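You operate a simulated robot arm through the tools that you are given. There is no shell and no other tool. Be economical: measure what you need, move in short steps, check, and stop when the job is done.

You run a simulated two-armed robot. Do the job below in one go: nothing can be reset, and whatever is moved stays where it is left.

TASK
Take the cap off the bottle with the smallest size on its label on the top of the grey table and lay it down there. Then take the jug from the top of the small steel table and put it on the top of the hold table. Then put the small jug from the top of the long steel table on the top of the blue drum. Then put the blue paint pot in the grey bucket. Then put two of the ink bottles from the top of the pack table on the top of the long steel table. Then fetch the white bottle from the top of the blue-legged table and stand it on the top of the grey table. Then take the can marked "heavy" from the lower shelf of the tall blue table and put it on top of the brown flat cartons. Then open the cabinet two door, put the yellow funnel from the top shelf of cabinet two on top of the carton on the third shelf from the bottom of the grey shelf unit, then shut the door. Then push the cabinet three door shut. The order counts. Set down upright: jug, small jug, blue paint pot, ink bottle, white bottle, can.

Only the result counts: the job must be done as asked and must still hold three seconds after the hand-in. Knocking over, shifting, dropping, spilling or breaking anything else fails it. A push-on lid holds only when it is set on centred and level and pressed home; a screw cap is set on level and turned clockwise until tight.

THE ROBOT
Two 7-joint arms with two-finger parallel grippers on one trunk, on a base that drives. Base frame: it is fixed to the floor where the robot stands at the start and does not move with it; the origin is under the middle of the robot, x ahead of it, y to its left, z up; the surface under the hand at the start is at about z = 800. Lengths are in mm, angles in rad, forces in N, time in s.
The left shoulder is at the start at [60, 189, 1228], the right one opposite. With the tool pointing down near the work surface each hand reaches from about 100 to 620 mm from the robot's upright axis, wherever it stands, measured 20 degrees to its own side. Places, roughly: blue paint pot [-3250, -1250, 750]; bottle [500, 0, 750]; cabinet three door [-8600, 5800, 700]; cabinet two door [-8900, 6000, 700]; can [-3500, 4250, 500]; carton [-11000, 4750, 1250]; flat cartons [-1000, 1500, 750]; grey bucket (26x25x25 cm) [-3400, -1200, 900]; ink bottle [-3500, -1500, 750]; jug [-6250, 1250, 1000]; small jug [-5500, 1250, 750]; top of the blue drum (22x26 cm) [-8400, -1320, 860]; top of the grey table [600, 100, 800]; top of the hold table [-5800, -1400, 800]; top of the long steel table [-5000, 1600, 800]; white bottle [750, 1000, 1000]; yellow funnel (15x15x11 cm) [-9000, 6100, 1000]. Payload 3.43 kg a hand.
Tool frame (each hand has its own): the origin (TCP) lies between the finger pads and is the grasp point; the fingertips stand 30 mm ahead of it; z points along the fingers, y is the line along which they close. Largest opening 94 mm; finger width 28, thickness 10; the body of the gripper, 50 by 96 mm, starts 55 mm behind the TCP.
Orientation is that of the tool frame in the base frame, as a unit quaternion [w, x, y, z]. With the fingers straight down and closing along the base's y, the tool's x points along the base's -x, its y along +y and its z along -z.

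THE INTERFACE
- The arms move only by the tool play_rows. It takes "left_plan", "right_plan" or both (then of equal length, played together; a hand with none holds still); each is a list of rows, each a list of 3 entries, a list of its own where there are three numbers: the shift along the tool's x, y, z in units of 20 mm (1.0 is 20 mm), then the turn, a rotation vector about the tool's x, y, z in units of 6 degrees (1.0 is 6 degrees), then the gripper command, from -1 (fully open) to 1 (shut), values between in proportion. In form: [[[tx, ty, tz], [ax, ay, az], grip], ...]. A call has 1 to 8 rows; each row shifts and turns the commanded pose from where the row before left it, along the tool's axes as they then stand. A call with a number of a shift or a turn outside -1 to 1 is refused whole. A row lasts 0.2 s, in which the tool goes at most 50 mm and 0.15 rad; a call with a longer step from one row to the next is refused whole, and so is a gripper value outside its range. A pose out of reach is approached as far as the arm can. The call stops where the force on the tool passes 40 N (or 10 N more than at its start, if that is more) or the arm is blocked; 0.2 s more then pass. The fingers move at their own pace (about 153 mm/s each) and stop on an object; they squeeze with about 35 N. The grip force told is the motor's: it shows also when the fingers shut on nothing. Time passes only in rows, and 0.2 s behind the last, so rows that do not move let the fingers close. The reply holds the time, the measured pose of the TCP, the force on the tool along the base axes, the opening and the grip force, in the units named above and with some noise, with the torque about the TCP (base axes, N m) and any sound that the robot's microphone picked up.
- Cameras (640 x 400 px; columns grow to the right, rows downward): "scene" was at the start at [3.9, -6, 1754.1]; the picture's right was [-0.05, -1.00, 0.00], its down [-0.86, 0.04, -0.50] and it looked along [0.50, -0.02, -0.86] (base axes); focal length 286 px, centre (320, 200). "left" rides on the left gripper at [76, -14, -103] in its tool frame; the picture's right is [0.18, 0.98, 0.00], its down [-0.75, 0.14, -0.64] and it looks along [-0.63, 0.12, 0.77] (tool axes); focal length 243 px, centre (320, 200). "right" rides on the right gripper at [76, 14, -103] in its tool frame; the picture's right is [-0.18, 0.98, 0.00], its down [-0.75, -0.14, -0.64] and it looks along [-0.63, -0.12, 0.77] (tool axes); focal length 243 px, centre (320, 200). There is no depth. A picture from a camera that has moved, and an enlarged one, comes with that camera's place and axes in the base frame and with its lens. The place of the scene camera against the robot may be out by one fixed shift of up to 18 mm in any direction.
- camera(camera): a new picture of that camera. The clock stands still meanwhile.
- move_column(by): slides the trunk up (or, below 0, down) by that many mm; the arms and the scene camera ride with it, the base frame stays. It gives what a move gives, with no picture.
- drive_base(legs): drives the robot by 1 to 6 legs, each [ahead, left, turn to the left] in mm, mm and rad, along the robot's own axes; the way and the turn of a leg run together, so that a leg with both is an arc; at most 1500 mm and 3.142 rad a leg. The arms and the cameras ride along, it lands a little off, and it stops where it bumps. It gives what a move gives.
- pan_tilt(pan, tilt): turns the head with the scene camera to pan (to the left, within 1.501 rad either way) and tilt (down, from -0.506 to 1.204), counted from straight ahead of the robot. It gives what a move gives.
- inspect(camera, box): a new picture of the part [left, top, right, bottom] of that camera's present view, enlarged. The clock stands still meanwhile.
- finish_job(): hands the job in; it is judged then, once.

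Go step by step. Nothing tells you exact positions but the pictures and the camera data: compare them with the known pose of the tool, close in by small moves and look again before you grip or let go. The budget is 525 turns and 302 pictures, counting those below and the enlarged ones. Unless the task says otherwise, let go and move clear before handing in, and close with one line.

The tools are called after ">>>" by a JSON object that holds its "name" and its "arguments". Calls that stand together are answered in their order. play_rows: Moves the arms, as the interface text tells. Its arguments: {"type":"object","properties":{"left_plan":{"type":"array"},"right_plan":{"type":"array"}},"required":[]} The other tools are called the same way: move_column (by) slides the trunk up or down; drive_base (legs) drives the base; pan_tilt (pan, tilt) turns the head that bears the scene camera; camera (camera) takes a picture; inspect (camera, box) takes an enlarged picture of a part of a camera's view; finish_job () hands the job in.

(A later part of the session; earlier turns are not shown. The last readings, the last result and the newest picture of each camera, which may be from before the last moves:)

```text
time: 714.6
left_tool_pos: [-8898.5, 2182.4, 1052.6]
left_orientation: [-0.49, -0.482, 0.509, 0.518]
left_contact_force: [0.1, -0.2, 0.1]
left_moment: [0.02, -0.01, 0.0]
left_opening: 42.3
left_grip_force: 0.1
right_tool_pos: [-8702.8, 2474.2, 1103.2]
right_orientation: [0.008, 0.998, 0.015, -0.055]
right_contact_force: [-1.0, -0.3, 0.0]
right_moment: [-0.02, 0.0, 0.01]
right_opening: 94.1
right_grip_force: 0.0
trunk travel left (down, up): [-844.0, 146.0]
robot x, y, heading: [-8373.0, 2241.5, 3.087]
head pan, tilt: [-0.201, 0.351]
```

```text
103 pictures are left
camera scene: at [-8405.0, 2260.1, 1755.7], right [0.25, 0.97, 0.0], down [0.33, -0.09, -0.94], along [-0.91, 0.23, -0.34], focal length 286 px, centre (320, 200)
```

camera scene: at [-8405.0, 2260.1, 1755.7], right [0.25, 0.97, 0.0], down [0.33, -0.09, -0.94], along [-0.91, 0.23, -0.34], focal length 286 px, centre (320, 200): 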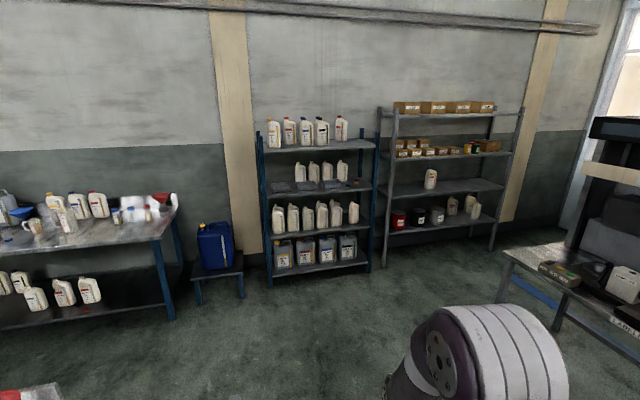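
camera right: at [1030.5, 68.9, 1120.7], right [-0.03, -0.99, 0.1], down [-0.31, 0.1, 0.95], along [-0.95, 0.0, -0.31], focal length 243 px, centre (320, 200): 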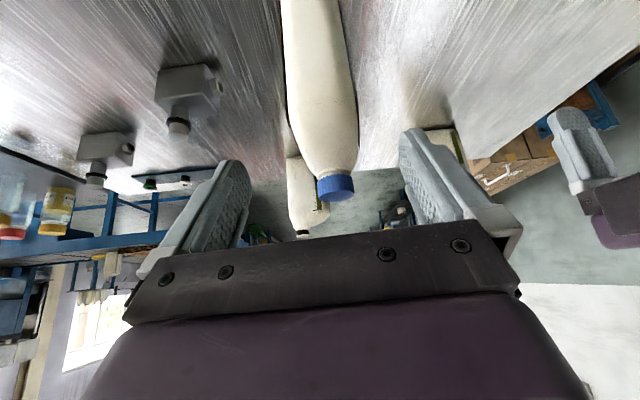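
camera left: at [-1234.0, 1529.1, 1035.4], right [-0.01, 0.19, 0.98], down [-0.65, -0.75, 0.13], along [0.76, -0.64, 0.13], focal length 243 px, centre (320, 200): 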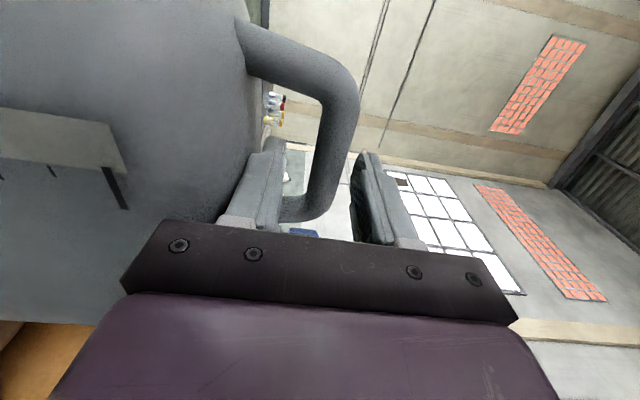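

>>> {"name": "pan_tilt", "arguments": {"pan": -0.75, "tilt": 0.4}}

>>> {"name": "camera", "arguments": {"camera": "scene"}}

```text
time: 715.6
left_tool_pos: [-8897.5, 2182.7, 1053.5]
left_orientation: [-0.489, -0.483, 0.509, 0.518]
left_contact_force: [0.3, 0.8, -0.6]
left_moment: [0.0, 0.01, -0.03]
left_opening: 42.4
left_grip_force: 0.0
right_tool_pos: [-8703.0, 2474.7, 1102.7]
right_orientation: [0.009, 0.998, 0.015, -0.056]
right_contact_force: [0.0, 0.0, -0.1]
right_moment: [-0.01, -0.01, 0.0]
right_opening: 94.1
right_grip_force: 0.0
trunk travel left (down, up): [-844.0, 146.0]
robot x, y, heading: [-8370.3, 2241.2, 3.089]
head pan, tilt: [-0.75, 0.4]
```

```text
102 pictures are left
camera scene: at [-8379.5, 2303.4, 1751.2], right [0.72, 0.7, 0.0], down [0.27, -0.28, -0.92], along [-0.64, 0.66, -0.39], focal length 286 px, centre (320, 200)
```

scene: 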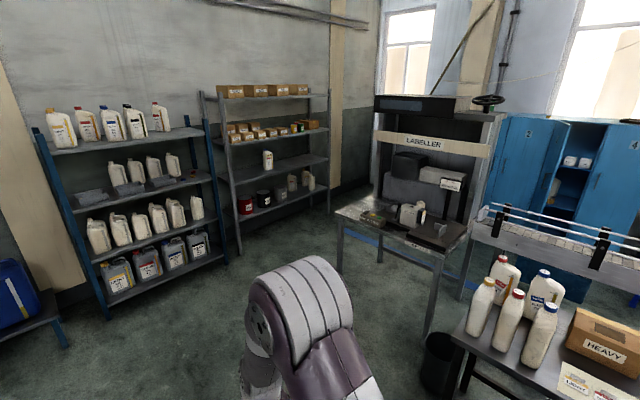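

>>> {"name": "drive_base", "arguments": {"legs": [[0, 0, 0.05], [1500, 0, 0], [0, 0, -1.57], [0, 470, 0], [1500, 0, 0]]}}

>>> {"name": "pan_tilt", "arguments": {"pan": -0.4, "tilt": 0.4}}

>>> {"name": "camera", "arguments": {"camera": "scene"}}

```text
time: 736.8
left_tool_pos: [-10417.4, 4291.7, 1053.7]
left_orientation: [0.004, 0.004, 0.701, 0.713]
left_contact_force: [0.2, 0.1, -0.4]
left_moment: [0.05, -0.01, -0.02]
left_opening: 42.6
left_grip_force: 0.1
right_tool_pos: [-10117.6, 4110.2, 1102.6]
right_orientation: [-0.032, 0.732, -0.679, -0.047]
right_contact_force: [0.2, 0.2, -0.1]
right_moment: [0.02, 0.01, 0.0]
right_opening: 93.9
right_grip_force: 0.1
trunk travel left (down, up): [-844.0, 146.0]
robot x, y, heading: [-10336.4, 3770.3, 1.56]
head pan, tilt: [-0.75, 0.4]
```

```text
time: 737.6
left_tool_pos: [-10418.3, 4289.5, 1053.2]
left_orientation: [0.005, 0.003, 0.702, 0.712]
left_contact_force: [0.1, 0.9, 1.2]
left_moment: [0.02, -0.03, -0.02]
left_opening: 42.5
left_grip_force: 0.0
right_tool_pos: [-10117.8, 4110.2, 1102.9]
right_orientation: [-0.033, 0.731, -0.68, -0.046]
right_contact_force: [0.0, 0.1, -0.1]
right_moment: [-0.01, -0.01, 0.01]
right_opening: 94.0
right_grip_force: 0.1
trunk travel left (down, up): [-844.0, 146.0]
robot x, y, heading: [-10337.6, 3765.3, 1.56]
head pan, tilt: [-0.4, 0.4]
```

```text
101 pictures are left
camera scene: at [-10302.1, 3789.9, 1751.1], right [0.92, -0.4, 0.0], down [-0.15, -0.36, -0.92], along [0.37, 0.85, -0.39], focal length 286 px, centre (320, 200)
```

scene: 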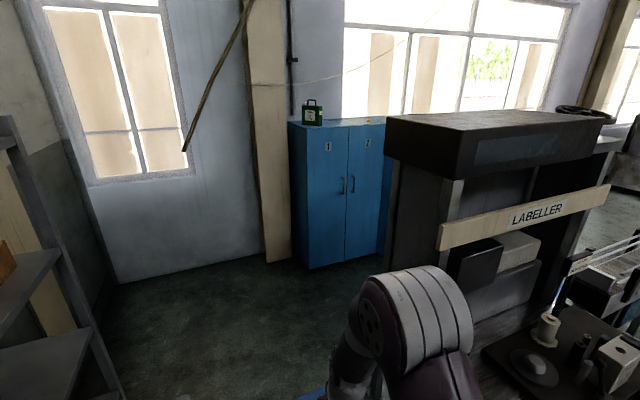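

>>> {"name": "drive_base", "arguments": {"legs": [[1460, 0, 0.01], [0, -550, 0]]}}

>>> {"name": "pan_tilt", "arguments": {"pan": -0.7, "tilt": 0.5}}

>>> {"name": "camera", "arguments": {"camera": "scene"}}

```text
time: 747.8
left_tool_pos: [-9886.3, 5786.9, 1053.6]
left_orientation: [-0.003, -0.004, 0.701, 0.713]
left_contact_force: [-0.1, -0.9, -0.1]
left_moment: [-0.02, 0.02, 0.02]
left_opening: 42.1
left_grip_force: 0.0
right_tool_pos: [-9582.8, 5615.0, 1102.9]
right_orientation: [-0.032, 0.74, -0.671, -0.047]
right_contact_force: [0.3, -0.6, -0.3]
right_moment: [0.01, -0.03, 0.0]
right_opening: 94.1
right_grip_force: 0.1
trunk travel left (down, up): [-844.0, 146.0]
robot x, y, heading: [-9789.6, 5266.4, 1.587]
head pan, tilt: [-0.4, 0.4]
```

```text
time: 748.6
left_tool_pos: [-9885.6, 5787.3, 1054.5]
left_orientation: [-0.004, -0.005, 0.701, 0.713]
left_contact_force: [-1.0, 0.2, -0.3]
left_moment: [-0.02, 0.03, 0.0]
left_opening: 42.3
left_grip_force: 0.1
right_tool_pos: [-9580.6, 5613.7, 1102.7]
right_orientation: [-0.031, 0.74, -0.671, -0.046]
right_contact_force: [-0.8, 0.5, -0.1]
right_moment: [0.0, -0.01, 0.03]
right_opening: 94.0
right_grip_force: 0.0
trunk travel left (down, up): [-844.0, 146.0]
robot x, y, heading: [-9794.1, 5264.5, 1.587]
head pan, tilt: [-0.7, 0.499]
```

```text
100 pictures are left
camera scene: at [-9734.3, 5273.8, 1742.0], right [0.78, -0.63, 0.0], down [-0.3, -0.37, -0.88], along [0.55, 0.68, -0.48], focal length 286 px, centre (320, 200)
```

scene: 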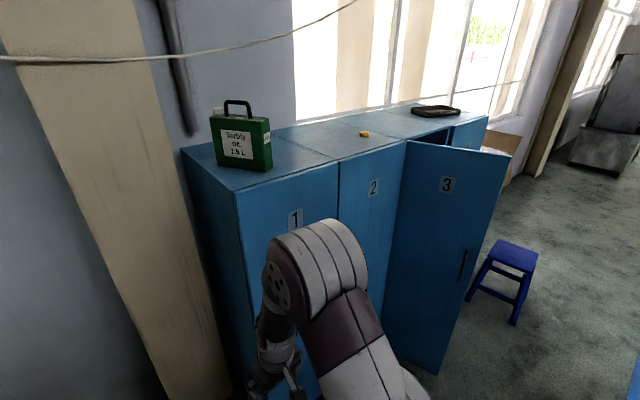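

>>> {"name": "drive_base", "arguments": {"legs": [[0, -560, -0.017]]}}

>>> {"name": "pan_tilt", "arguments": {"pan": -0.2, "tilt": 0.75}}

>>> {"name": "camera", "arguments": {"camera": "scene"}}

>>> {"name": "camera", "arguments": {"camera": "right"}}

```text
time: 751.8
left_tool_pos: [-9310.2, 5795.7, 1054.0]
left_orientation: [-0.002, -0.004, 0.702, 0.712]
left_contact_force: [-0.3, 0.3, -0.6]
left_moment: [0.02, -0.02, -0.02]
left_opening: 42.2
left_grip_force: 0.0
right_tool_pos: [-9006.2, 5622.4, 1103.0]
right_orientation: [-0.032, 0.739, -0.672, -0.047]
right_contact_force: [0.3, 0.3, 0.1]
right_moment: [0.03, 0.03, 0.01]
right_opening: 93.8
right_grip_force: 0.0
trunk travel left (down, up): [-844.0, 146.0]
robot x, y, heading: [-9214.6, 5276.6, 1.583]
head pan, tilt: [-0.7, 0.499]
```

```text
time: 752.8
left_tool_pos: [-9310.9, 5795.4, 1053.0]
left_orientation: [-0.004, -0.005, 0.702, 0.712]
left_contact_force: [0.3, 1.0, -0.1]
left_moment: [0.01, 0.02, 0.01]
left_opening: 42.3
left_grip_force: 0.1
right_tool_pos: [-9007.7, 5620.1, 1102.4]
right_orientation: [-0.032, 0.738, -0.672, -0.047]
right_contact_force: [-0.5, 0.1, -0.1]
right_moment: [0.01, 0.0, 0.03]
right_opening: 94.1
right_grip_force: 0.2
trunk travel left (down, up): [-844.0, 146.0]
robot x, y, heading: [-9219.0, 5273.3, 1.585]
head pan, tilt: [-0.201, 0.75]
```

```text
99 pictures are left
camera scene: at [-9203.6, 5292.7, 1720.1], right [0.98, -0.19, 0.0], down [-0.13, -0.67, -0.73], along [0.14, 0.72, -0.68], focal length 286 px, centre (320, 200)
```

scene: 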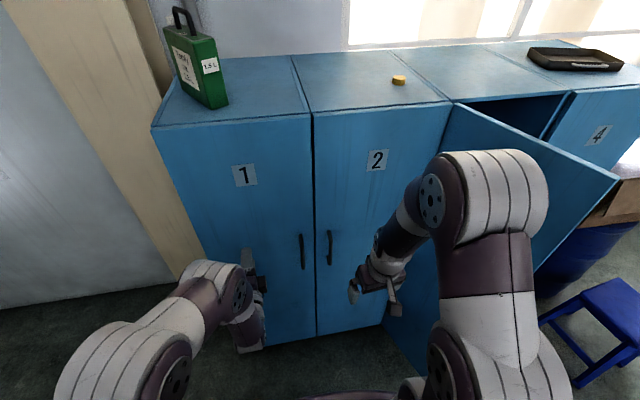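

```text
98 pictures are left
camera right: at [-9012.0, 5533.4, 1197.5], right [-1.0, 0.09, 0.04], down [0.09, 0.69, 0.72], along [0.04, 0.72, -0.69], focal length 243 px, centre (320, 200)
```

right: 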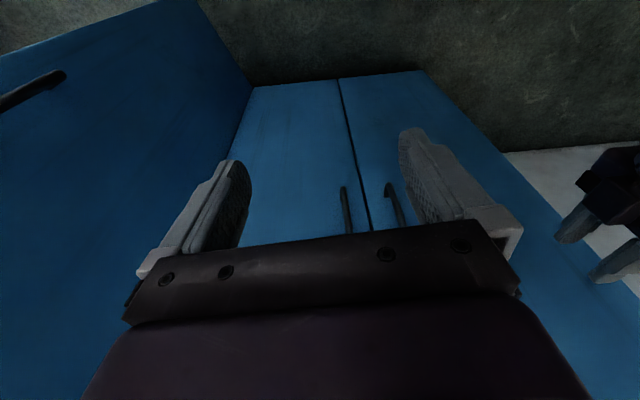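

Door 2 handle at about [-9045, 5965, 820], hinge on the right. Orient the right hand forward-horizontal and lower.

>>> {"name": "move_column", "arguments": {"by": -260}}

>>> {"name": "play_rows", "arguments": {"left_plan": [[[0, 0, -1], [0, 0, 0], 0], [[0, 0, -1], [0, 0, 0], 0], [[0, 0, -1], [0, 0, 0], 0], [[0, 0, -1], [0, 0, 0], 0], [[0, 0, -1], [0, 0, 0], 0], [[0, 0, 0], [0, 0, 0], 0], [[0, 0, 0], [0, 0, 0], 0], [[0, 0, 0], [0, 0, 0], 0]], "right_plan": [[[0, 0, 0], [0.1, 0, 0.45], -1], [[0, 0, 0], [0.1, 0, 0.45], -1], [[0, 0, 0], [0, -1, 0], -1], [[0, 0, 0], [0, -1, 0], -1], [[0, 0, 0], [0, -1, 0], -1], [[0, 0, 0], [0, -1, 0], -1], [[0, 0, 0], [0, -1, 0], -1], [[0, 0, 0], [0, -1, 0], -1]]}}

>>> {"name": "play_rows", "arguments": {"right_plan": [[[0, 0, 0], [0, -1, 0], 0], [[0, 0, 0], [0, -1, 0], 0], [[0, 0, 0], [0, -1, 0], 0], [[0, 0, 0], [0, -1, 0], 0], [[0, 0, 0], [0, -1, 0], 0], [[0, 0, 0], [0, -1, 0], 0], [[0, 0, 0], [0, -1, 0], 0], [[0, 0, 0], [0, -0.9, 0], 0]]}}

>>> {"name": "camera", "arguments": {"camera": "right"}}

>>> {"name": "camera", "arguments": {"camera": "scene"}}

```text
time: 755.4
left_tool_pos: [-9310.2, 5795.7, 793.0]
left_orientation: [-0.003, -0.004, 0.702, 0.712]
left_contact_force: [-0.4, -0.5, 0.3]
left_moment: [0.04, -0.01, -0.01]
left_opening: 42.4
left_grip_force: 0.1
right_tool_pos: [-9006.7, 5622.1, 842.7]
right_orientation: [-0.032, 0.738, -0.672, -0.047]
right_contact_force: [0.7, 0.1, -0.2]
right_moment: [-0.02, 0.01, -0.03]
right_opening: 94.0
right_grip_force: 0.1
trunk travel left (down, up): [-584.0, 406.0]
robot x, y, heading: [-9219.8, 5273.2, 1.582]
head pan, tilt: [-0.201, 0.75]
```

```text
time: 757.2
left_tool_pos: [-9310.2, 5696.1, 792.9]
left_orientation: [-0.003, -0.004, 0.701, 0.713]
left_contact_force: [-0.4, 0.1, -0.2]
left_moment: [0.02, -0.03, -0.02]
left_opening: 46.7
left_grip_force: 0.0
right_tool_pos: [-9031.1, 5616.1, 840.3]
right_orientation: [-0.134, 0.686, -0.676, -0.234]
right_contact_force: [0.2, -0.6, 0.4]
right_moment: [-0.03, 0.03, -0.02]
right_opening: 94.0
right_grip_force: 0.1
right hand out of reach, approached as far as the arm can: row 5, 6, 7, 8
trunk travel left (down, up): [-584.0, 406.0]
robot x, y, heading: [-9214.8, 5273.0, 1.584]
head pan, tilt: [-0.201, 0.75]
```

```text
time: 759.0
left_tool_pos: [-9309.8, 5695.1, 794.3]
left_orientation: [-0.003, -0.004, 0.701, 0.713]
left_contact_force: [-0.9, 0.2, -0.7]
left_moment: [0.0, -0.01, -0.02]
left_opening: 46.9
left_grip_force: 0.0
right_tool_pos: [-9007.1, 5784.7, 905.9]
right_orientation: [0.392, -0.536, 0.566, 0.489]
right_contact_force: [-0.7, 0.0, 0.1]
right_moment: [0.01, -0.01, 0.01]
right_opening: 46.9
right_grip_force: 0.1
right hand out of reach, approached as far as the arm can: row 4, 5, 6, 7, 8
trunk travel left (down, up): [-584.0, 406.0]
robot x, y, heading: [-9219.0, 5274.0, 1.58]
head pan, tilt: [-0.201, 0.75]
```

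```text
97 pictures are left
camera right: at [-9021.7, 5667.6, 857.9], right [-0.95, -0.01, 0.31], down [0.28, -0.45, 0.85], along [0.13, 0.89, 0.43], focal length 243 px, centre (320, 200)
```

right: 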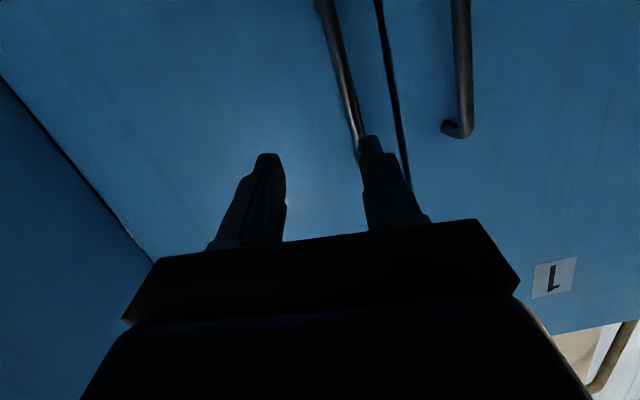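

```text
96 pictures are left
camera scene: at [-9203.1, 5293.2, 1460.0], right [0.98, -0.19, 0.0], down [-0.13, -0.67, -0.73], along [0.14, 0.72, -0.68], focal length 286 px, centre (320, 200)
```

scene: 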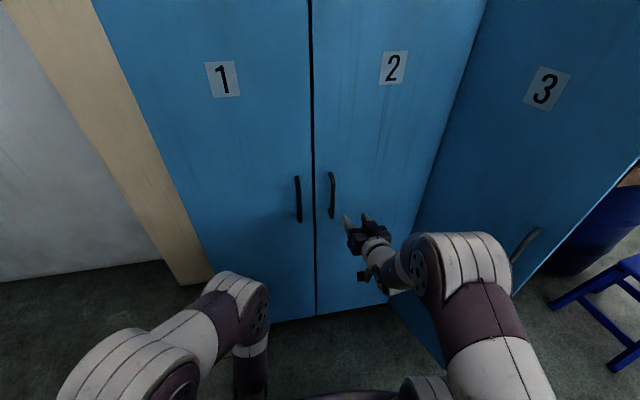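

>>> {"name": "play_rows", "arguments": {"right_plan": [[[0, 0, 0], [0.32, -1, -0.6], 0], [[0, 0, 0], [0.32, -1, -0.6], 0], [[0.7, 0.6, 0], [0, 0, 0], 0], [[0.7, 0.6, 0], [0, 0, 0], 0], [[0.7, 0.6, 0.5], [0, 0, 0], 0], [[0.7, 0, 0.8], [0, 0, 0], 0]]}}

>>> {"name": "camera", "arguments": {"camera": "right"}}

```text
time: 760.4
left_tool_pos: [-9309.5, 5695.9, 793.3]
left_orientation: [-0.002, -0.003, 0.701, 0.713]
left_contact_force: [0.4, -0.2, 0.3]
left_moment: [0.0, 0.0, 0.02]
left_opening: 47.1
left_grip_force: 0.0
right_tool_pos: [-8954.0, 5863.9, 932.1]
right_orientation: [-0.497, 0.503, -0.501, -0.498]
right_contact_force: [0.2, 0.1, -0.5]
right_moment: [-0.01, 0.02, 0.0]
right_opening: 47.1
right_grip_force: 0.0
right hand out of reach, approached as far as the arm can: row 1, 2, 3, 4, 5, 6
trunk travel left (down, up): [-584.0, 406.0]
robot x, y, heading: [-9217.0, 5276.0, 1.588]
head pan, tilt: [-0.201, 0.75]
```

```text
95 pictures are left
camera right: at [-8969.3, 5760.0, 858.6], right [-0.98, 0.0, 0.18], down [0.14, -0.63, 0.76], along [0.12, 0.77, 0.62], focal length 243 px, centre (320, 200)
```

right: 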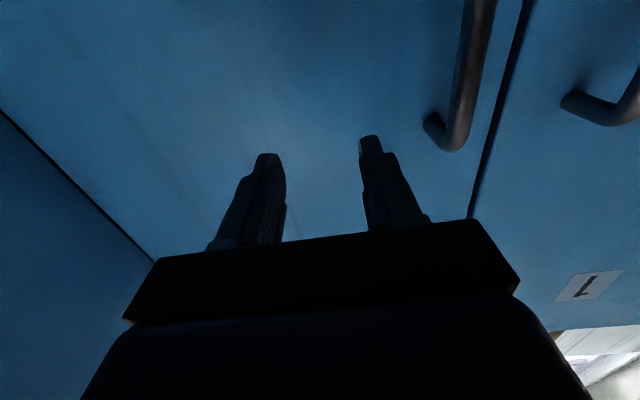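

>>> {"name": "play_rows", "arguments": {"right_plan": [[[0, 1, 0], [0, 0, 0], 0], [[0, 1, 0], [0, 0, 0], 0], [[0.5, 0.5, 0], [0, 0, 0], 0], [[0.5, 0, 0], [0, 0, 0], 0]]}}

>>> {"name": "camera", "arguments": {"camera": "right"}}

```text
time: 761.4
left_tool_pos: [-9309.9, 5694.7, 791.9]
left_orientation: [-0.003, -0.003, 0.701, 0.713]
left_contact_force: [-0.9, 0.0, -0.8]
left_moment: [0.01, -0.04, 0.03]
left_opening: 47.2
left_grip_force: 0.1
right_tool_pos: [-8950.3, 5871.3, 921.8]
right_orientation: [-0.498, 0.503, -0.502, -0.497]
right_contact_force: [-0.2, -0.1, 0.4]
right_moment: [0.02, 0.0, 0.01]
right_opening: 47.0
right_grip_force: 0.1
right hand out of reach, approached as far as the arm can: row 1, 2, 3, 4
trunk travel left (down, up): [-584.0, 406.0]
robot x, y, heading: [-9218.3, 5274.2, 1.583]
head pan, tilt: [-0.201, 0.75]
```

```text
94 pictures are left
camera right: at [-8966.4, 5768.2, 847.8], right [-0.98, 0.0, 0.18], down [0.14, -0.63, 0.76], along [0.12, 0.77, 0.62], focal length 243 px, centre (320, 200)
```

right: 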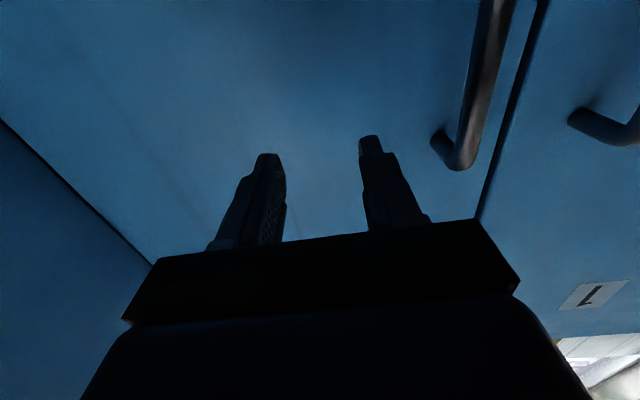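

>>> {"name": "move_column", "arguments": {"by": -75}}

>>> {"name": "drive_base", "arguments": {"legs": [[0, 92, 0]]}}

>>> {"name": "camera", "arguments": {"camera": "right"}}

>>> {"name": "camera", "arguments": {"camera": "scene"}}

```text
time: 762.5
left_tool_pos: [-9309.0, 5694.8, 716.8]
left_orientation: [-0.003, -0.003, 0.701, 0.713]
left_contact_force: [-0.3, 0.1, 1.0]
left_moment: [0.0, 0.0, 0.0]
left_opening: 47.1
left_grip_force: 0.0
right_tool_pos: [-8951.8, 5870.4, 845.2]
right_orientation: [-0.497, 0.503, -0.502, -0.498]
right_contact_force: [-0.2, -0.4, -0.3]
right_moment: [0.01, -0.01, -0.01]
right_opening: 47.1
right_grip_force: 0.1
trunk travel left (down, up): [-509.0, 481.0]
robot x, y, heading: [-9213.1, 5273.1, 1.586]
head pan, tilt: [-0.201, 0.75]
```

```text
time: 763.7
left_tool_pos: [-9402.2, 5693.1, 717.4]
left_orientation: [-0.003, -0.004, 0.702, 0.712]
left_contact_force: [0.3, -0.4, -0.4]
left_moment: [0.02, 0.0, 0.01]
left_opening: 47.1
left_grip_force: 0.0
right_tool_pos: [-9046.1, 5870.0, 847.6]
right_orientation: [-0.496, 0.505, -0.501, -0.498]
right_contact_force: [-0.7, -0.2, -0.1]
right_moment: [-0.01, -0.01, -0.04]
right_opening: 47.1
right_grip_force: 0.2
trunk travel left (down, up): [-509.0, 481.0]
robot x, y, heading: [-9307.5, 5273.2, 1.586]
head pan, tilt: [-0.201, 0.75]
```

```text
93 pictures are left
camera right: at [-9059.9, 5767.2, 773.2], right [-0.98, 0.0, 0.18], down [0.14, -0.63, 0.76], along [0.11, 0.77, 0.62], focal length 243 px, centre (320, 200)
```

right: 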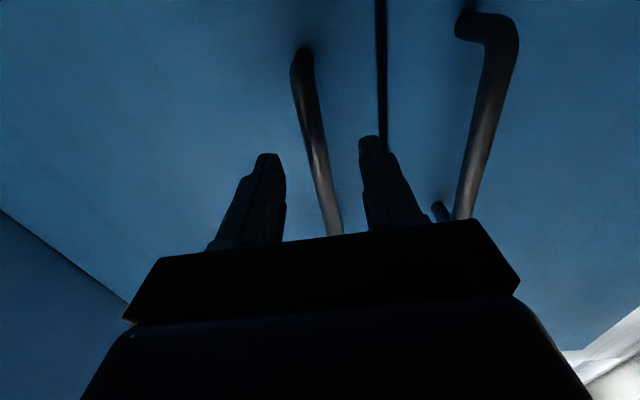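

```text
92 pictures are left
camera scene: at [-9296.8, 5291.5, 1385.1], right [0.98, -0.19, 0.0], down [-0.13, -0.67, -0.73], along [0.14, 0.72, -0.68], focal length 286 px, centre (320, 200)
```

scene: 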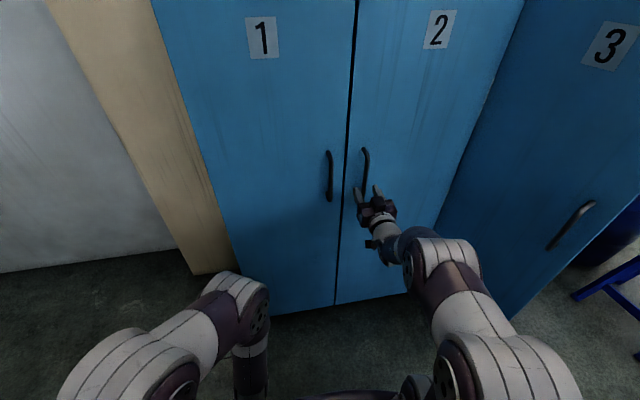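

>>> {"name": "drive_base", "arguments": {"legs": [[80, 0, 0]]}}

>>> {"name": "camera", "arguments": {"camera": "right"}}

```text
time: 764.7
left_tool_pos: [-9401.8, 5747.3, 718.7]
left_orientation: [-0.003, -0.003, 0.701, 0.713]
left_contact_force: [0.0, 0.8, -0.2]
left_moment: [-0.02, 0.01, 0.0]
left_opening: 47.0
left_grip_force: 0.0
right_tool_pos: [-9045.0, 5919.5, 845.8]
right_orientation: [-0.498, 0.502, -0.5, -0.5]
right_contact_force: [-0.9, -7.4, 2.0]
right_moment: [0.18, -0.15, -0.17]
right_opening: 45.8
right_grip_force: 0.1
trunk travel left (down, up): [-509.0, 481.0]
robot x, y, heading: [-9311.7, 5328.0, 1.583]
head pan, tilt: [-0.201, 0.75]
stopped in leg 1: the force on the tool passed its limit at 197 N (the readings are from after the stop); the commanded pose is now the measured one
```

```text
91 pictures are left
camera right: at [-9059.3, 5817.4, 771.3], right [-0.98, 0.0, 0.18], down [0.14, -0.64, 0.76], along [0.12, 0.77, 0.63], focal length 243 px, centre (320, 200)
```

right: 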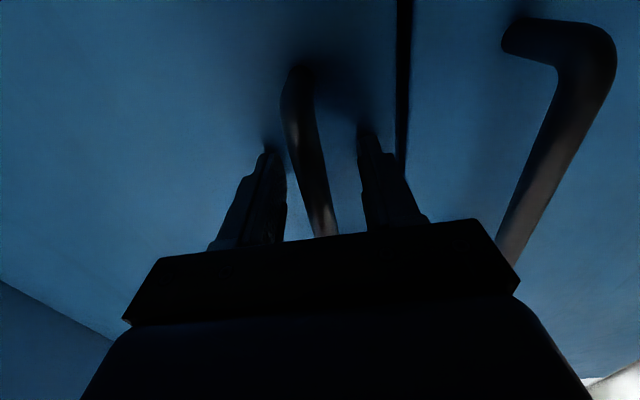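

Fingertips touch the door face (y≈5950); the bar is between the fingers. Back off a touch and grip.

>>> {"name": "play_rows", "arguments": {"right_plan": [[[0, 0, -0.3], [0, 0, 0], 0], [[0, 0, 0], [0, 0, 0], 1], [[0, 0, 0], [0, 0, 0], 1], [[0, 0, 0], [0, 0, 0], 1]]}}

>>> {"name": "camera", "arguments": {"camera": "right"}}

```text
time: 765.7
left_tool_pos: [-9401.2, 5748.7, 717.5]
left_orientation: [-0.002, -0.004, 0.701, 0.714]
left_contact_force: [-0.3, 0.4, -0.3]
left_moment: [0.0, -0.02, 0.01]
left_opening: 46.9
left_grip_force: 0.2
right_tool_pos: [-9044.2, 5919.5, 845.1]
right_orientation: [0.499, -0.501, 0.502, 0.499]
right_contact_force: [3.9, -9.6, -1.2]
right_moment: [0.52, -0.1, 0.05]
right_opening: 18.1
right_grip_force: 44.8
right hand out of reach, approached as far as the arm can: row 1
trunk travel left (down, up): [-509.0, 481.0]
robot x, y, heading: [-9309.1, 5324.3, 1.585]
head pan, tilt: [-0.201, 0.75]
```

```text
90 pictures are left
camera right: at [-9058.6, 5817.3, 770.8], right [-0.98, 0.0, 0.19], down [0.14, -0.64, 0.76], along [0.12, 0.77, 0.63], focal length 243 px, centre (320, 200)
```

right: 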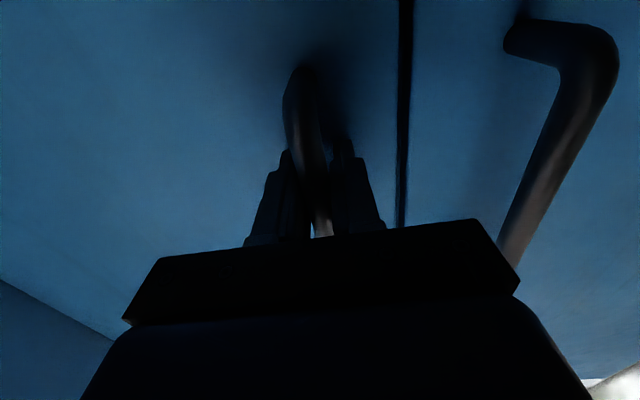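

>>> {"name": "drive_base", "arguments": {"legs": [[-70, -5, 0]]}}

>>> {"name": "camera", "arguments": {"camera": "scene"}}

```text
time: 766.7
left_tool_pos: [-9394.5, 5689.8, 715.6]
left_orientation: [-0.002, -0.002, 0.701, 0.713]
left_contact_force: [-0.2, 0.1, 0.1]
left_moment: [0.01, 0.01, -0.03]
left_opening: 46.9
left_grip_force: 0.0
right_tool_pos: [-9030.8, 5862.3, 844.8]
right_orientation: [0.5, -0.498, 0.505, 0.496]
right_contact_force: [6.0, 0.5, -2.4]
right_moment: [0.02, -0.18, -0.21]
right_opening: 18.5
right_grip_force: 44.8
trunk travel left (down, up): [-509.0, 481.0]
robot x, y, heading: [-9301.9, 5268.9, 1.579]
head pan, tilt: [-0.201, 0.75]
stopped in leg 1: the force on the tool passed its limit at 52 N (the readings are from after the stop); the commanded pose is now the measured one
```

```text
89 pictures are left
camera scene: at [-9288.8, 5287.3, 1384.9], right [0.98, -0.19, 0.0], down [-0.13, -0.67, -0.73], along [0.14, 0.72, -0.68], focal length 286 px, centre (320, 200)
```

scene: 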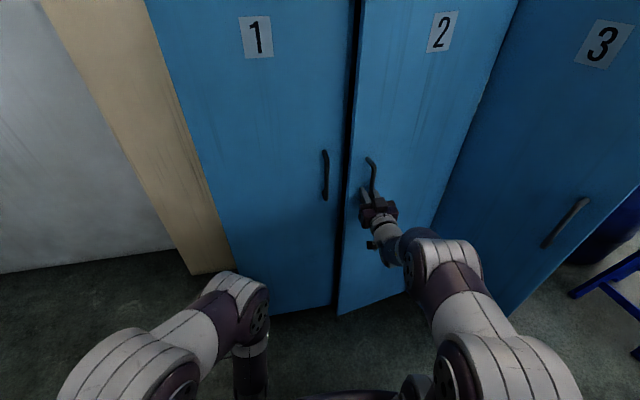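

>>> {"name": "drive_base", "arguments": {"legs": [[-45, -11, 0]]}}

>>> {"name": "drive_base", "arguments": {"legs": [[-40, -15, 0]]}}

>>> {"name": "camera", "arguments": {"camera": "scene"}}

```text
time: 768.0
left_tool_pos: [-9382.0, 5646.0, 715.7]
left_orientation: [-0.002, -0.002, 0.702, 0.712]
left_contact_force: [-0.2, -0.6, -0.3]
left_moment: [0.03, 0.0, 0.0]
left_opening: 46.9
left_grip_force: 0.0
right_tool_pos: [-9012.8, 5817.0, 845.1]
right_orientation: [0.502, -0.495, 0.509, 0.493]
right_contact_force: [9.4, 5.0, -4.6]
right_moment: [-0.24, -0.57, -0.16]
right_opening: 18.2
right_grip_force: 45.0
trunk travel left (down, up): [-509.0, 481.0]
robot x, y, heading: [-9290.3, 5220.8, 1.575]
head pan, tilt: [-0.201, 0.75]
stopped in leg 1: the force on the tool passed its limit at 43 N (the readings are from after the stop); the commanded pose is now the measured one
```

```text
time: 768.9
left_tool_pos: [-9366.1, 5610.8, 716.7]
left_orientation: [-0.001, -0.001, 0.702, 0.712]
left_contact_force: [0.0, -0.6, -0.3]
left_moment: [-0.03, 0.0, 0.0]
left_opening: 47.0
left_grip_force: 0.1
right_tool_pos: [-8995.4, 5782.0, 845.3]
right_orientation: [0.505, -0.492, 0.512, 0.49]
right_contact_force: [9.1, 3.7, -6.8]
right_moment: [-0.17, -0.52, -0.13]
right_opening: 18.5
right_grip_force: 45.3
trunk travel left (down, up): [-509.0, 481.0]
robot x, y, heading: [-9276.6, 5189.6, 1.573]
head pan, tilt: [-0.201, 0.75]
stopped in leg 1: the force on the tool passed its limit at 43 N (the readings are from after the stop); the commanded pose is now the measured one
```

```text
88 pictures are left
camera scene: at [-9261.5, 5208.1, 1385.0], right [0.98, -0.19, 0.0], down [-0.13, -0.67, -0.73], along [0.14, 0.72, -0.68], focal length 286 px, centre (320, 200)
```

scene: 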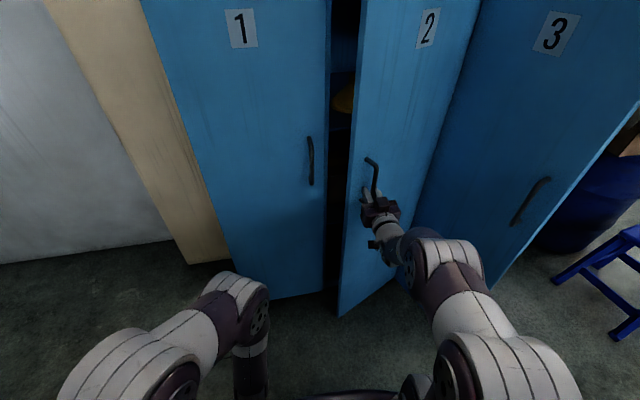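

>>> {"name": "play_rows", "arguments": {"right_plan": [[[0, -0.3, -0.8], [0, 0, 0], 1], [[0, -0.3, -0.8], [0, 0, 0], 1], [[0, -0.35, -0.8], [0, 0, 0], 1]]}}

>>> {"name": "pan_tilt", "arguments": {"pan": -1.5, "tilt": 1.0}}

>>> {"name": "camera", "arguments": {"camera": "scene"}}

```text
time: 769.7
left_tool_pos: [-9365.8, 5611.4, 717.5]
left_orientation: [-0.002, -0.002, 0.702, 0.712]
left_contact_force: [0.4, -0.3, 0.9]
left_moment: [0.01, 0.0, 0.01]
left_opening: 47.1
left_grip_force: 0.1
right_tool_pos: [-8981.3, 5762.9, 859.1]
right_orientation: [0.499, -0.498, 0.516, 0.486]
right_contact_force: [7.5, 3.7, -11.3]
right_moment: [0.04, -1.03, -0.01]
right_opening: 18.3
right_grip_force: 45.0
right hand out of reach, approached as far as the arm can: row 1, 2, 3
trunk travel left (down, up): [-509.0, 481.0]
robot x, y, heading: [-9277.1, 5186.5, 1.579]
head pan, tilt: [-0.201, 0.75]
stopped in row 3 (right hand): the force on the tool passed its limit at 48 N (the readings are from after the stop); the commanded pose is now the measured one
```

```text
time: 771.2
left_tool_pos: [-9366.6, 5612.4, 715.6]
left_orientation: [-0.002, -0.002, 0.703, 0.711]
left_contact_force: [0.1, -0.3, 0.0]
left_moment: [-0.02, -0.02, -0.02]
left_opening: 47.1
left_grip_force: 0.0
right_tool_pos: [-8983.2, 5762.5, 859.3]
right_orientation: [0.498, -0.498, 0.516, 0.487]
right_contact_force: [8.4, 4.8, -17.1]
right_moment: [-0.13, -0.75, 0.0]
right_opening: 18.2
right_grip_force: 44.8
trunk travel left (down, up): [-509.0, 481.0]
robot x, y, heading: [-9274.6, 5186.9, 1.575]
head pan, tilt: [-1.499, 1.0]
```

```text
87 pictures are left
camera scene: at [-9208.0, 5134.0, 1365.8], right [0.08, -1.0, 0.0], down [-0.84, -0.07, -0.54], along [0.54, 0.04, -0.84], focal length 286 px, centre (320, 200)
```

scene: 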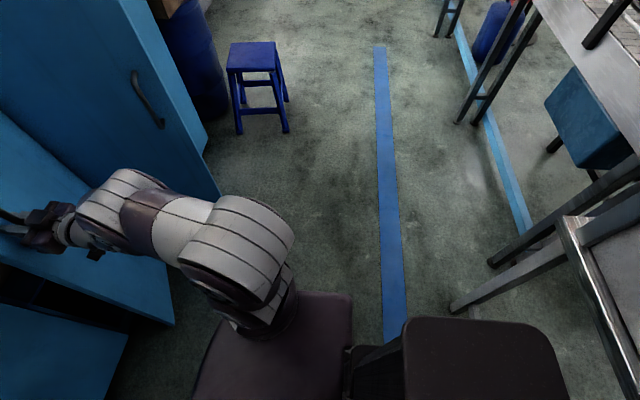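

>>> {"name": "play_rows", "arguments": {"right_plan": [[[0, 0, 0], [0, 0, 0], 0.3], [[0, 0, 0], [0, 0, 0], 0], [[0, 0, 0], [0, 0, 0], 0]]}}

>>> {"name": "pan_tilt", "arguments": {"pan": 1.5, "tilt": 1.0}}

>>> {"name": "camera", "arguments": {"camera": "scene"}}

>>> {"name": "camera", "arguments": {"camera": "right"}}

```text
time: 772.0
left_tool_pos: [-9367.5, 5610.0, 717.5]
left_orientation: [-0.001, -0.002, 0.702, 0.712]
left_contact_force: [0.0, -0.3, 0.0]
left_moment: [-0.03, 0.03, -0.02]
left_opening: 46.9
left_grip_force: 0.1
right_tool_pos: [-8984.0, 5761.4, 862.6]
right_orientation: [0.5, -0.497, 0.514, 0.488]
right_contact_force: [0.8, -0.2, -0.2]
right_moment: [-0.02, 0.02, -0.04]
right_opening: 46.8
right_grip_force: 0.0
trunk travel left (down, up): [-509.0, 481.0]
robot x, y, heading: [-9278.7, 5186.8, 1.576]
head pan, tilt: [-1.499, 1.0]
```

```text
time: 774.6
left_tool_pos: [-9367.6, 5609.8, 718.5]
left_orientation: [-0.001, -0.003, 0.701, 0.713]
left_contact_force: [-1.1, -0.7, -0.4]
left_moment: [0.02, 0.02, 0.02]
left_opening: 46.9
left_grip_force: 0.2
right_tool_pos: [-8982.7, 5761.6, 862.2]
right_orientation: [0.499, -0.498, 0.514, 0.488]
right_contact_force: [-0.7, -0.8, 0.3]
right_moment: [0.0, -0.01, -0.01]
right_opening: 47.1
right_grip_force: 0.0
trunk travel left (down, up): [-509.0, 481.0]
robot x, y, heading: [-9274.7, 5187.8, 1.578]
head pan, tilt: [1.499, 1.0]
```

```text
86 pictures are left
camera scene: at [-9349.3, 5130.0, 1365.9], right [0.07, 1.0, 0.0], down [0.84, -0.06, -0.54], along [-0.54, 0.04, -0.84], focal length 286 px, centre (320, 200)
```

scene: 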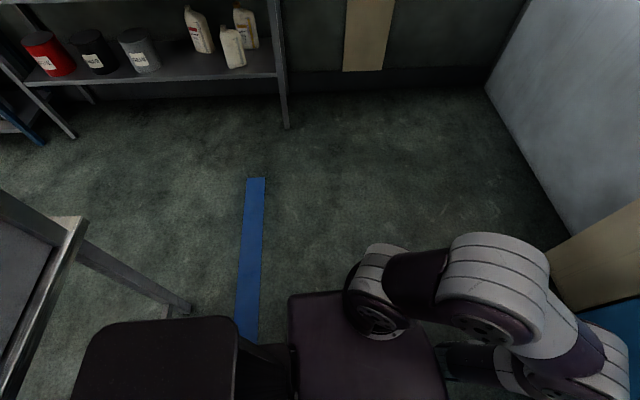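

```text
85 pictures are left
camera right: at [-9001.8, 5657.6, 789.7], right [-0.98, 0.03, 0.19], down [0.13, -0.63, 0.77], along [0.14, 0.78, 0.61], focal length 243 px, centre (320, 200)
```

right: 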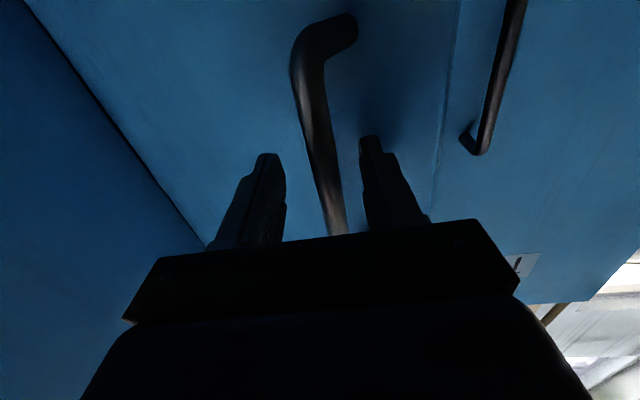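

>>> {"name": "move_column", "arguments": {"by": 130}}

>>> {"name": "drive_base", "arguments": {"legs": [[-30, 0, 0], [0, 125, 0]]}}

>>> {"name": "camera", "arguments": {"camera": "right"}}

>>> {"name": "pan_tilt", "arguments": {"pan": -0.3, "tilt": 0.6}}

>>> {"name": "camera", "arguments": {"camera": "scene"}}

```text
time: 776.1
left_tool_pos: [-9368.4, 5609.5, 848.2]
left_orientation: [-0.001, -0.003, 0.702, 0.712]
left_contact_force: [-0.7, 0.3, -0.7]
left_moment: [-0.02, -0.01, 0.01]
left_opening: 46.9
left_grip_force: 0.0
right_tool_pos: [-8983.7, 5761.1, 992.0]
right_orientation: [0.5, -0.497, 0.514, 0.488]
right_contact_force: [-0.4, 0.6, -0.5]
right_moment: [-0.03, 0.03, 0.0]
right_opening: 46.9
right_grip_force: 0.0
trunk travel left (down, up): [-639.0, 351.0]
robot x, y, heading: [-9276.1, 5189.6, 1.577]
head pan, tilt: [1.499, 1.0]
```

```text
time: 777.8
left_tool_pos: [-9494.7, 5579.9, 847.9]
left_orientation: [-0.001, -0.002, 0.702, 0.712]
left_contact_force: [0.3, -0.3, -0.6]
left_moment: [0.04, -0.03, -0.03]
left_opening: 46.9
left_grip_force: 0.1
right_tool_pos: [-9111.7, 5731.1, 992.1]
right_orientation: [0.5, -0.498, 0.514, 0.488]
right_contact_force: [-0.5, 0.6, 0.5]
right_moment: [-0.03, 0.01, -0.05]
right_opening: 47.0
right_grip_force: 0.0
trunk travel left (down, up): [-639.0, 351.0]
robot x, y, heading: [-9404.3, 5162.0, 1.571]
head pan, tilt: [1.499, 1.0]
```

```text
84 pictures are left
camera right: at [-9128.6, 5627.0, 919.8], right [-0.98, 0.03, 0.19], down [0.13, -0.63, 0.77], along [0.14, 0.78, 0.61], focal length 243 px, centre (320, 200)
```

right: 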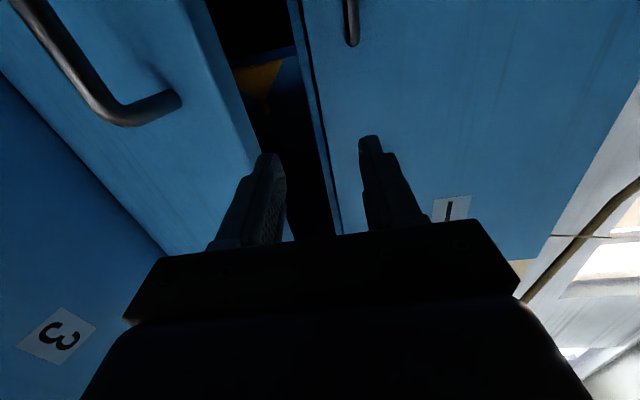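

```text
time: 779.6
left_tool_pos: [-9493.4, 5579.6, 846.5]
left_orientation: [-0.001, -0.003, 0.702, 0.713]
left_contact_force: [0.3, -0.9, 0.4]
left_moment: [-0.03, 0.01, 0.01]
left_opening: 47.0
left_grip_force: 0.0
right_tool_pos: [-9109.2, 5729.9, 992.1]
right_orientation: [0.501, -0.497, 0.514, 0.488]
right_contact_force: [0.0, -0.3, -0.5]
right_moment: [-0.04, -0.01, 0.0]
right_opening: 46.9
right_grip_force: 0.0
trunk travel left (down, up): [-639.0, 351.0]
robot x, y, heading: [-9402.9, 5154.7, 1.579]
head pan, tilt: [-0.3, 0.6]
```

```text
83 pictures are left
camera scene: at [-9380.4, 5179.3, 1527.9], right [0.96, -0.29, 0.0], down [-0.16, -0.54, -0.82], along [0.24, 0.79, -0.57], focal length 286 px, centre (320, 200)
```

scene: 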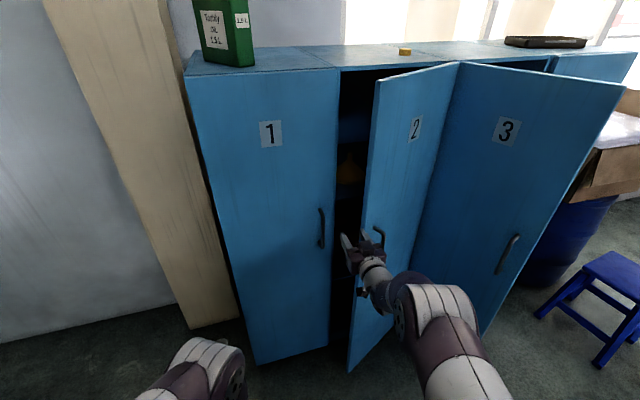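

>>> {"name": "play_rows", "arguments": {"right_plan": [[[0, 0, 0], [0, 0, 0], 1], [[0, 0, 0], [0, 0, 0], 1]]}}

>>> {"name": "drive_base", "arguments": {"legs": [[0, -52, 0], [85, 0, 0]]}}

>>> {"name": "camera", "arguments": {"camera": "right"}}

>>> {"name": "camera", "arguments": {"camera": "scene"}}

```text
time: 780.2
left_tool_pos: [-9493.3, 5579.9, 848.3]
left_orientation: [-0.001, -0.002, 0.701, 0.713]
left_contact_force: [0.3, -0.4, 0.1]
left_moment: [-0.03, -0.02, -0.02]
left_opening: 47.2
left_grip_force: 0.0
right_tool_pos: [-9109.7, 5730.8, 992.1]
right_orientation: [0.5, -0.497, 0.515, 0.487]
right_contact_force: [0.0, 0.1, -0.3]
right_moment: [0.04, -0.03, 0.01]
right_opening: 0.0
right_grip_force: 33.0
trunk travel left (down, up): [-639.0, 351.0]
robot x, y, heading: [-9398.3, 5156.3, 1.572]
head pan, tilt: [-0.3, 0.6]
```

```text
time: 781.9
left_tool_pos: [-9440.3, 5667.9, 847.3]
left_orientation: [0.0, -0.002, 0.703, 0.711]
left_contact_force: [-0.4, -0.5, 0.1]
left_moment: [-0.02, -0.01, 0.02]
left_opening: 46.9
left_grip_force: 0.0
right_tool_pos: [-9055.6, 5818.3, 991.3]
right_orientation: [0.5, -0.497, 0.515, 0.487]
right_contact_force: [0.6, 0.8, 1.1]
right_moment: [0.03, -0.01, -0.02]
right_opening: 0.0
right_grip_force: 33.0
trunk travel left (down, up): [-639.0, 351.0]
robot x, y, heading: [-9348.7, 5244.9, 1.581]
head pan, tilt: [-0.3, 0.6]
```

```text
82 pictures are left
camera right: at [-9074.8, 5714.6, 919.0], right [-0.98, 0.03, 0.19], down [0.13, -0.63, 0.77], along [0.14, 0.78, 0.61], focal length 243 px, centre (320, 200)
```

right: 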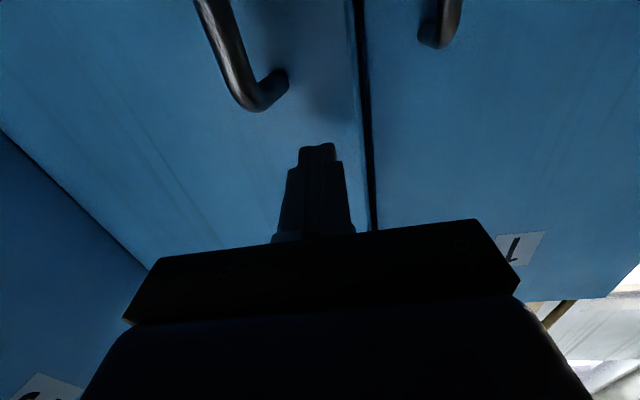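

```text
81 pictures are left
camera scene: at [-9327.9, 5268.3, 1527.9], right [0.96, -0.29, 0.0], down [-0.16, -0.54, -0.82], along [0.24, 0.79, -0.57], focal length 286 px, centre (320, 200)
```

scene: 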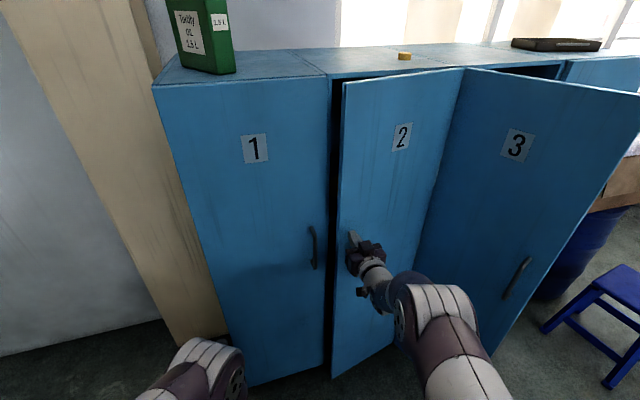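

>>> {"name": "drive_base", "arguments": {"legs": [[-35, 0, 0], [0, 40, 0]]}}

>>> {"name": "camera", "arguments": {"camera": "right"}}

```text
time: 783.2
left_tool_pos: [-9481.2, 5632.2, 847.8]
left_orientation: [-0.001, -0.002, 0.702, 0.712]
left_contact_force: [-0.1, 0.3, 0.3]
left_moment: [0.0, -0.02, -0.02]
left_opening: 46.8
left_grip_force: 0.1
right_tool_pos: [-9097.5, 5782.0, 993.8]
right_orientation: [0.501, -0.497, 0.515, 0.487]
right_contact_force: [-0.5, 0.2, 0.4]
right_moment: [-0.01, 0.01, 0.0]
right_opening: 0.1
right_grip_force: 33.0
trunk travel left (down, up): [-639.0, 351.0]
robot x, y, heading: [-9389.7, 5208.0, 1.576]
head pan, tilt: [-0.3, 0.6]
```

```text
80 pictures are left
camera right: at [-9115.2, 5678.5, 920.2], right [-0.98, 0.03, 0.19], down [0.12, -0.63, 0.77], along [0.14, 0.78, 0.61], focal length 243 px, centre (320, 200)
```

right: 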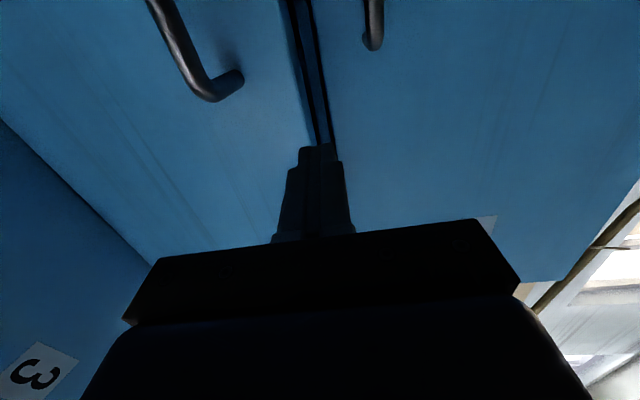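

>>> {"name": "drive_base", "arguments": {"legs": [[0, 15, 0], [98, 0, 0]]}}

>>> {"name": "camera", "arguments": {"camera": "right"}}

```text
time: 784.7
left_tool_pos: [-9496.3, 5729.2, 847.6]
left_orientation: [-0.001, -0.002, 0.703, 0.712]
left_contact_force: [0.1, 0.3, -0.3]
left_moment: [-0.01, -0.02, -0.03]
left_opening: 46.8
left_grip_force: 0.0
right_tool_pos: [-9112.9, 5879.6, 990.8]
right_orientation: [0.499, -0.499, 0.515, 0.488]
right_contact_force: [-0.7, 0.2, 0.5]
right_moment: [0.02, 0.0, 0.0]
right_opening: 0.0
right_grip_force: 33.3
trunk travel left (down, up): [-639.0, 351.0]
robot x, y, heading: [-9403.5, 5307.5, 1.577]
head pan, tilt: [-0.3, 0.6]
```

```text
79 pictures are left
camera right: at [-9129.8, 5776.5, 919.3], right [-0.98, 0.03, 0.19], down [0.13, -0.63, 0.77], along [0.14, 0.78, 0.61], focal length 243 px, centre (320, 200)
```

right: 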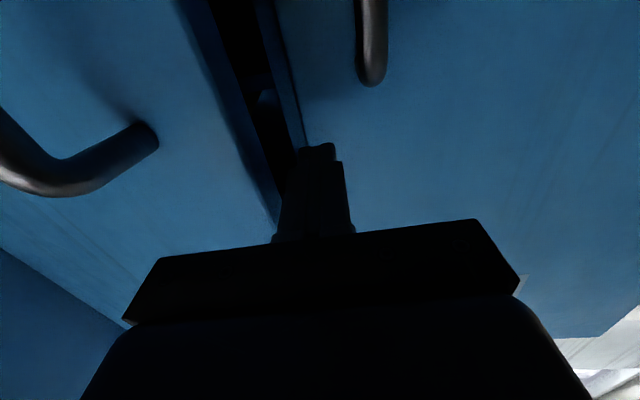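

>>> {"name": "drive_base", "arguments": {"legs": [[-25, -30, 0]]}}

>>> {"name": "drive_base", "arguments": {"legs": [[-40, -15, 0]]}}

>>> {"name": "camera", "arguments": {"camera": "right"}}

>>> {"name": "camera", "arguments": {"camera": "scene"}}

```text
time: 785.7
left_tool_pos: [-9472.4, 5708.0, 847.4]
left_orientation: [-0.002, -0.003, 0.701, 0.713]
left_contact_force: [0.2, -0.4, -0.3]
left_moment: [-0.02, 0.0, -0.01]
left_opening: 46.7
left_grip_force: 0.0
right_tool_pos: [-9095.6, 5858.8, 992.0]
right_orientation: [0.496, -0.503, 0.509, 0.491]
right_contact_force: [-3.4, -1.2, -3.4]
right_moment: [-0.13, 0.0, 0.13]
right_opening: 0.0
right_grip_force: 33.2
trunk travel left (down, up): [-639.0, 351.0]
robot x, y, heading: [-9375.3, 5283.4, 1.58]
head pan, tilt: [-0.3, 0.6]
stopped in leg 1: the force on the tool passed its limit at 50 N (the readings are from after the stop); the commanded pose is now the measured one
```

```text
time: 786.5
left_tool_pos: [-9461.2, 5667.9, 848.4]
left_orientation: [-0.002, -0.005, 0.701, 0.713]
left_contact_force: [-0.1, 0.7, -1.0]
left_moment: [-0.02, 0.01, 0.02]
left_opening: 47.0
left_grip_force: 0.1
right_tool_pos: [-9084.9, 5820.2, 991.8]
right_orientation: [0.495, -0.507, 0.508, 0.491]
right_contact_force: [-30.2, -9.6, -9.6]
right_moment: [-0.34, 0.48, 0.58]
right_opening: 0.0
right_grip_force: 32.9
trunk travel left (down, up): [-639.0, 351.0]
robot x, y, heading: [-9365.2, 5248.6, 1.58]
head pan, tilt: [-0.3, 0.6]
```

```text
78 pictures are left
camera right: at [-9099.7, 5715.2, 919.3], right [-0.98, 0.01, 0.18], down [0.14, -0.62, 0.77], along [0.12, 0.78, 0.61], focal length 243 px, centre (320, 200)
```

right: 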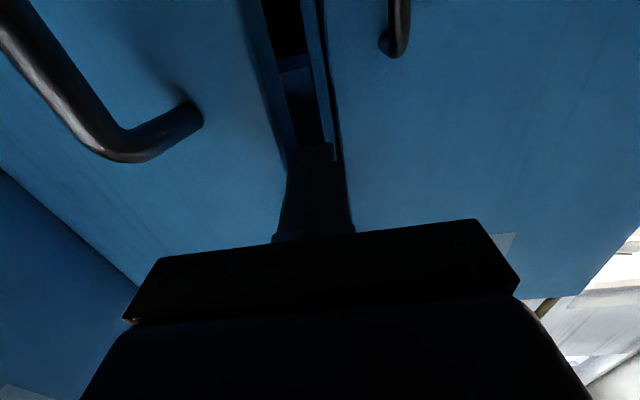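

```text
77 pictures are left
camera scene: at [-9347.6, 5266.5, 1528.0], right [0.96, -0.29, 0.0], down [-0.16, -0.54, -0.83], along [0.24, 0.79, -0.56], focal length 286 px, centre (320, 200)
```

scene: 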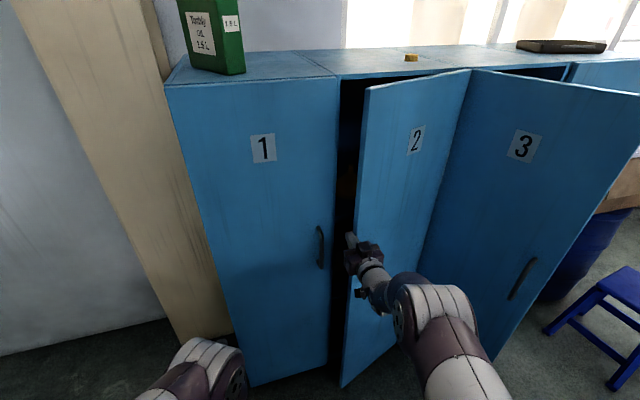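

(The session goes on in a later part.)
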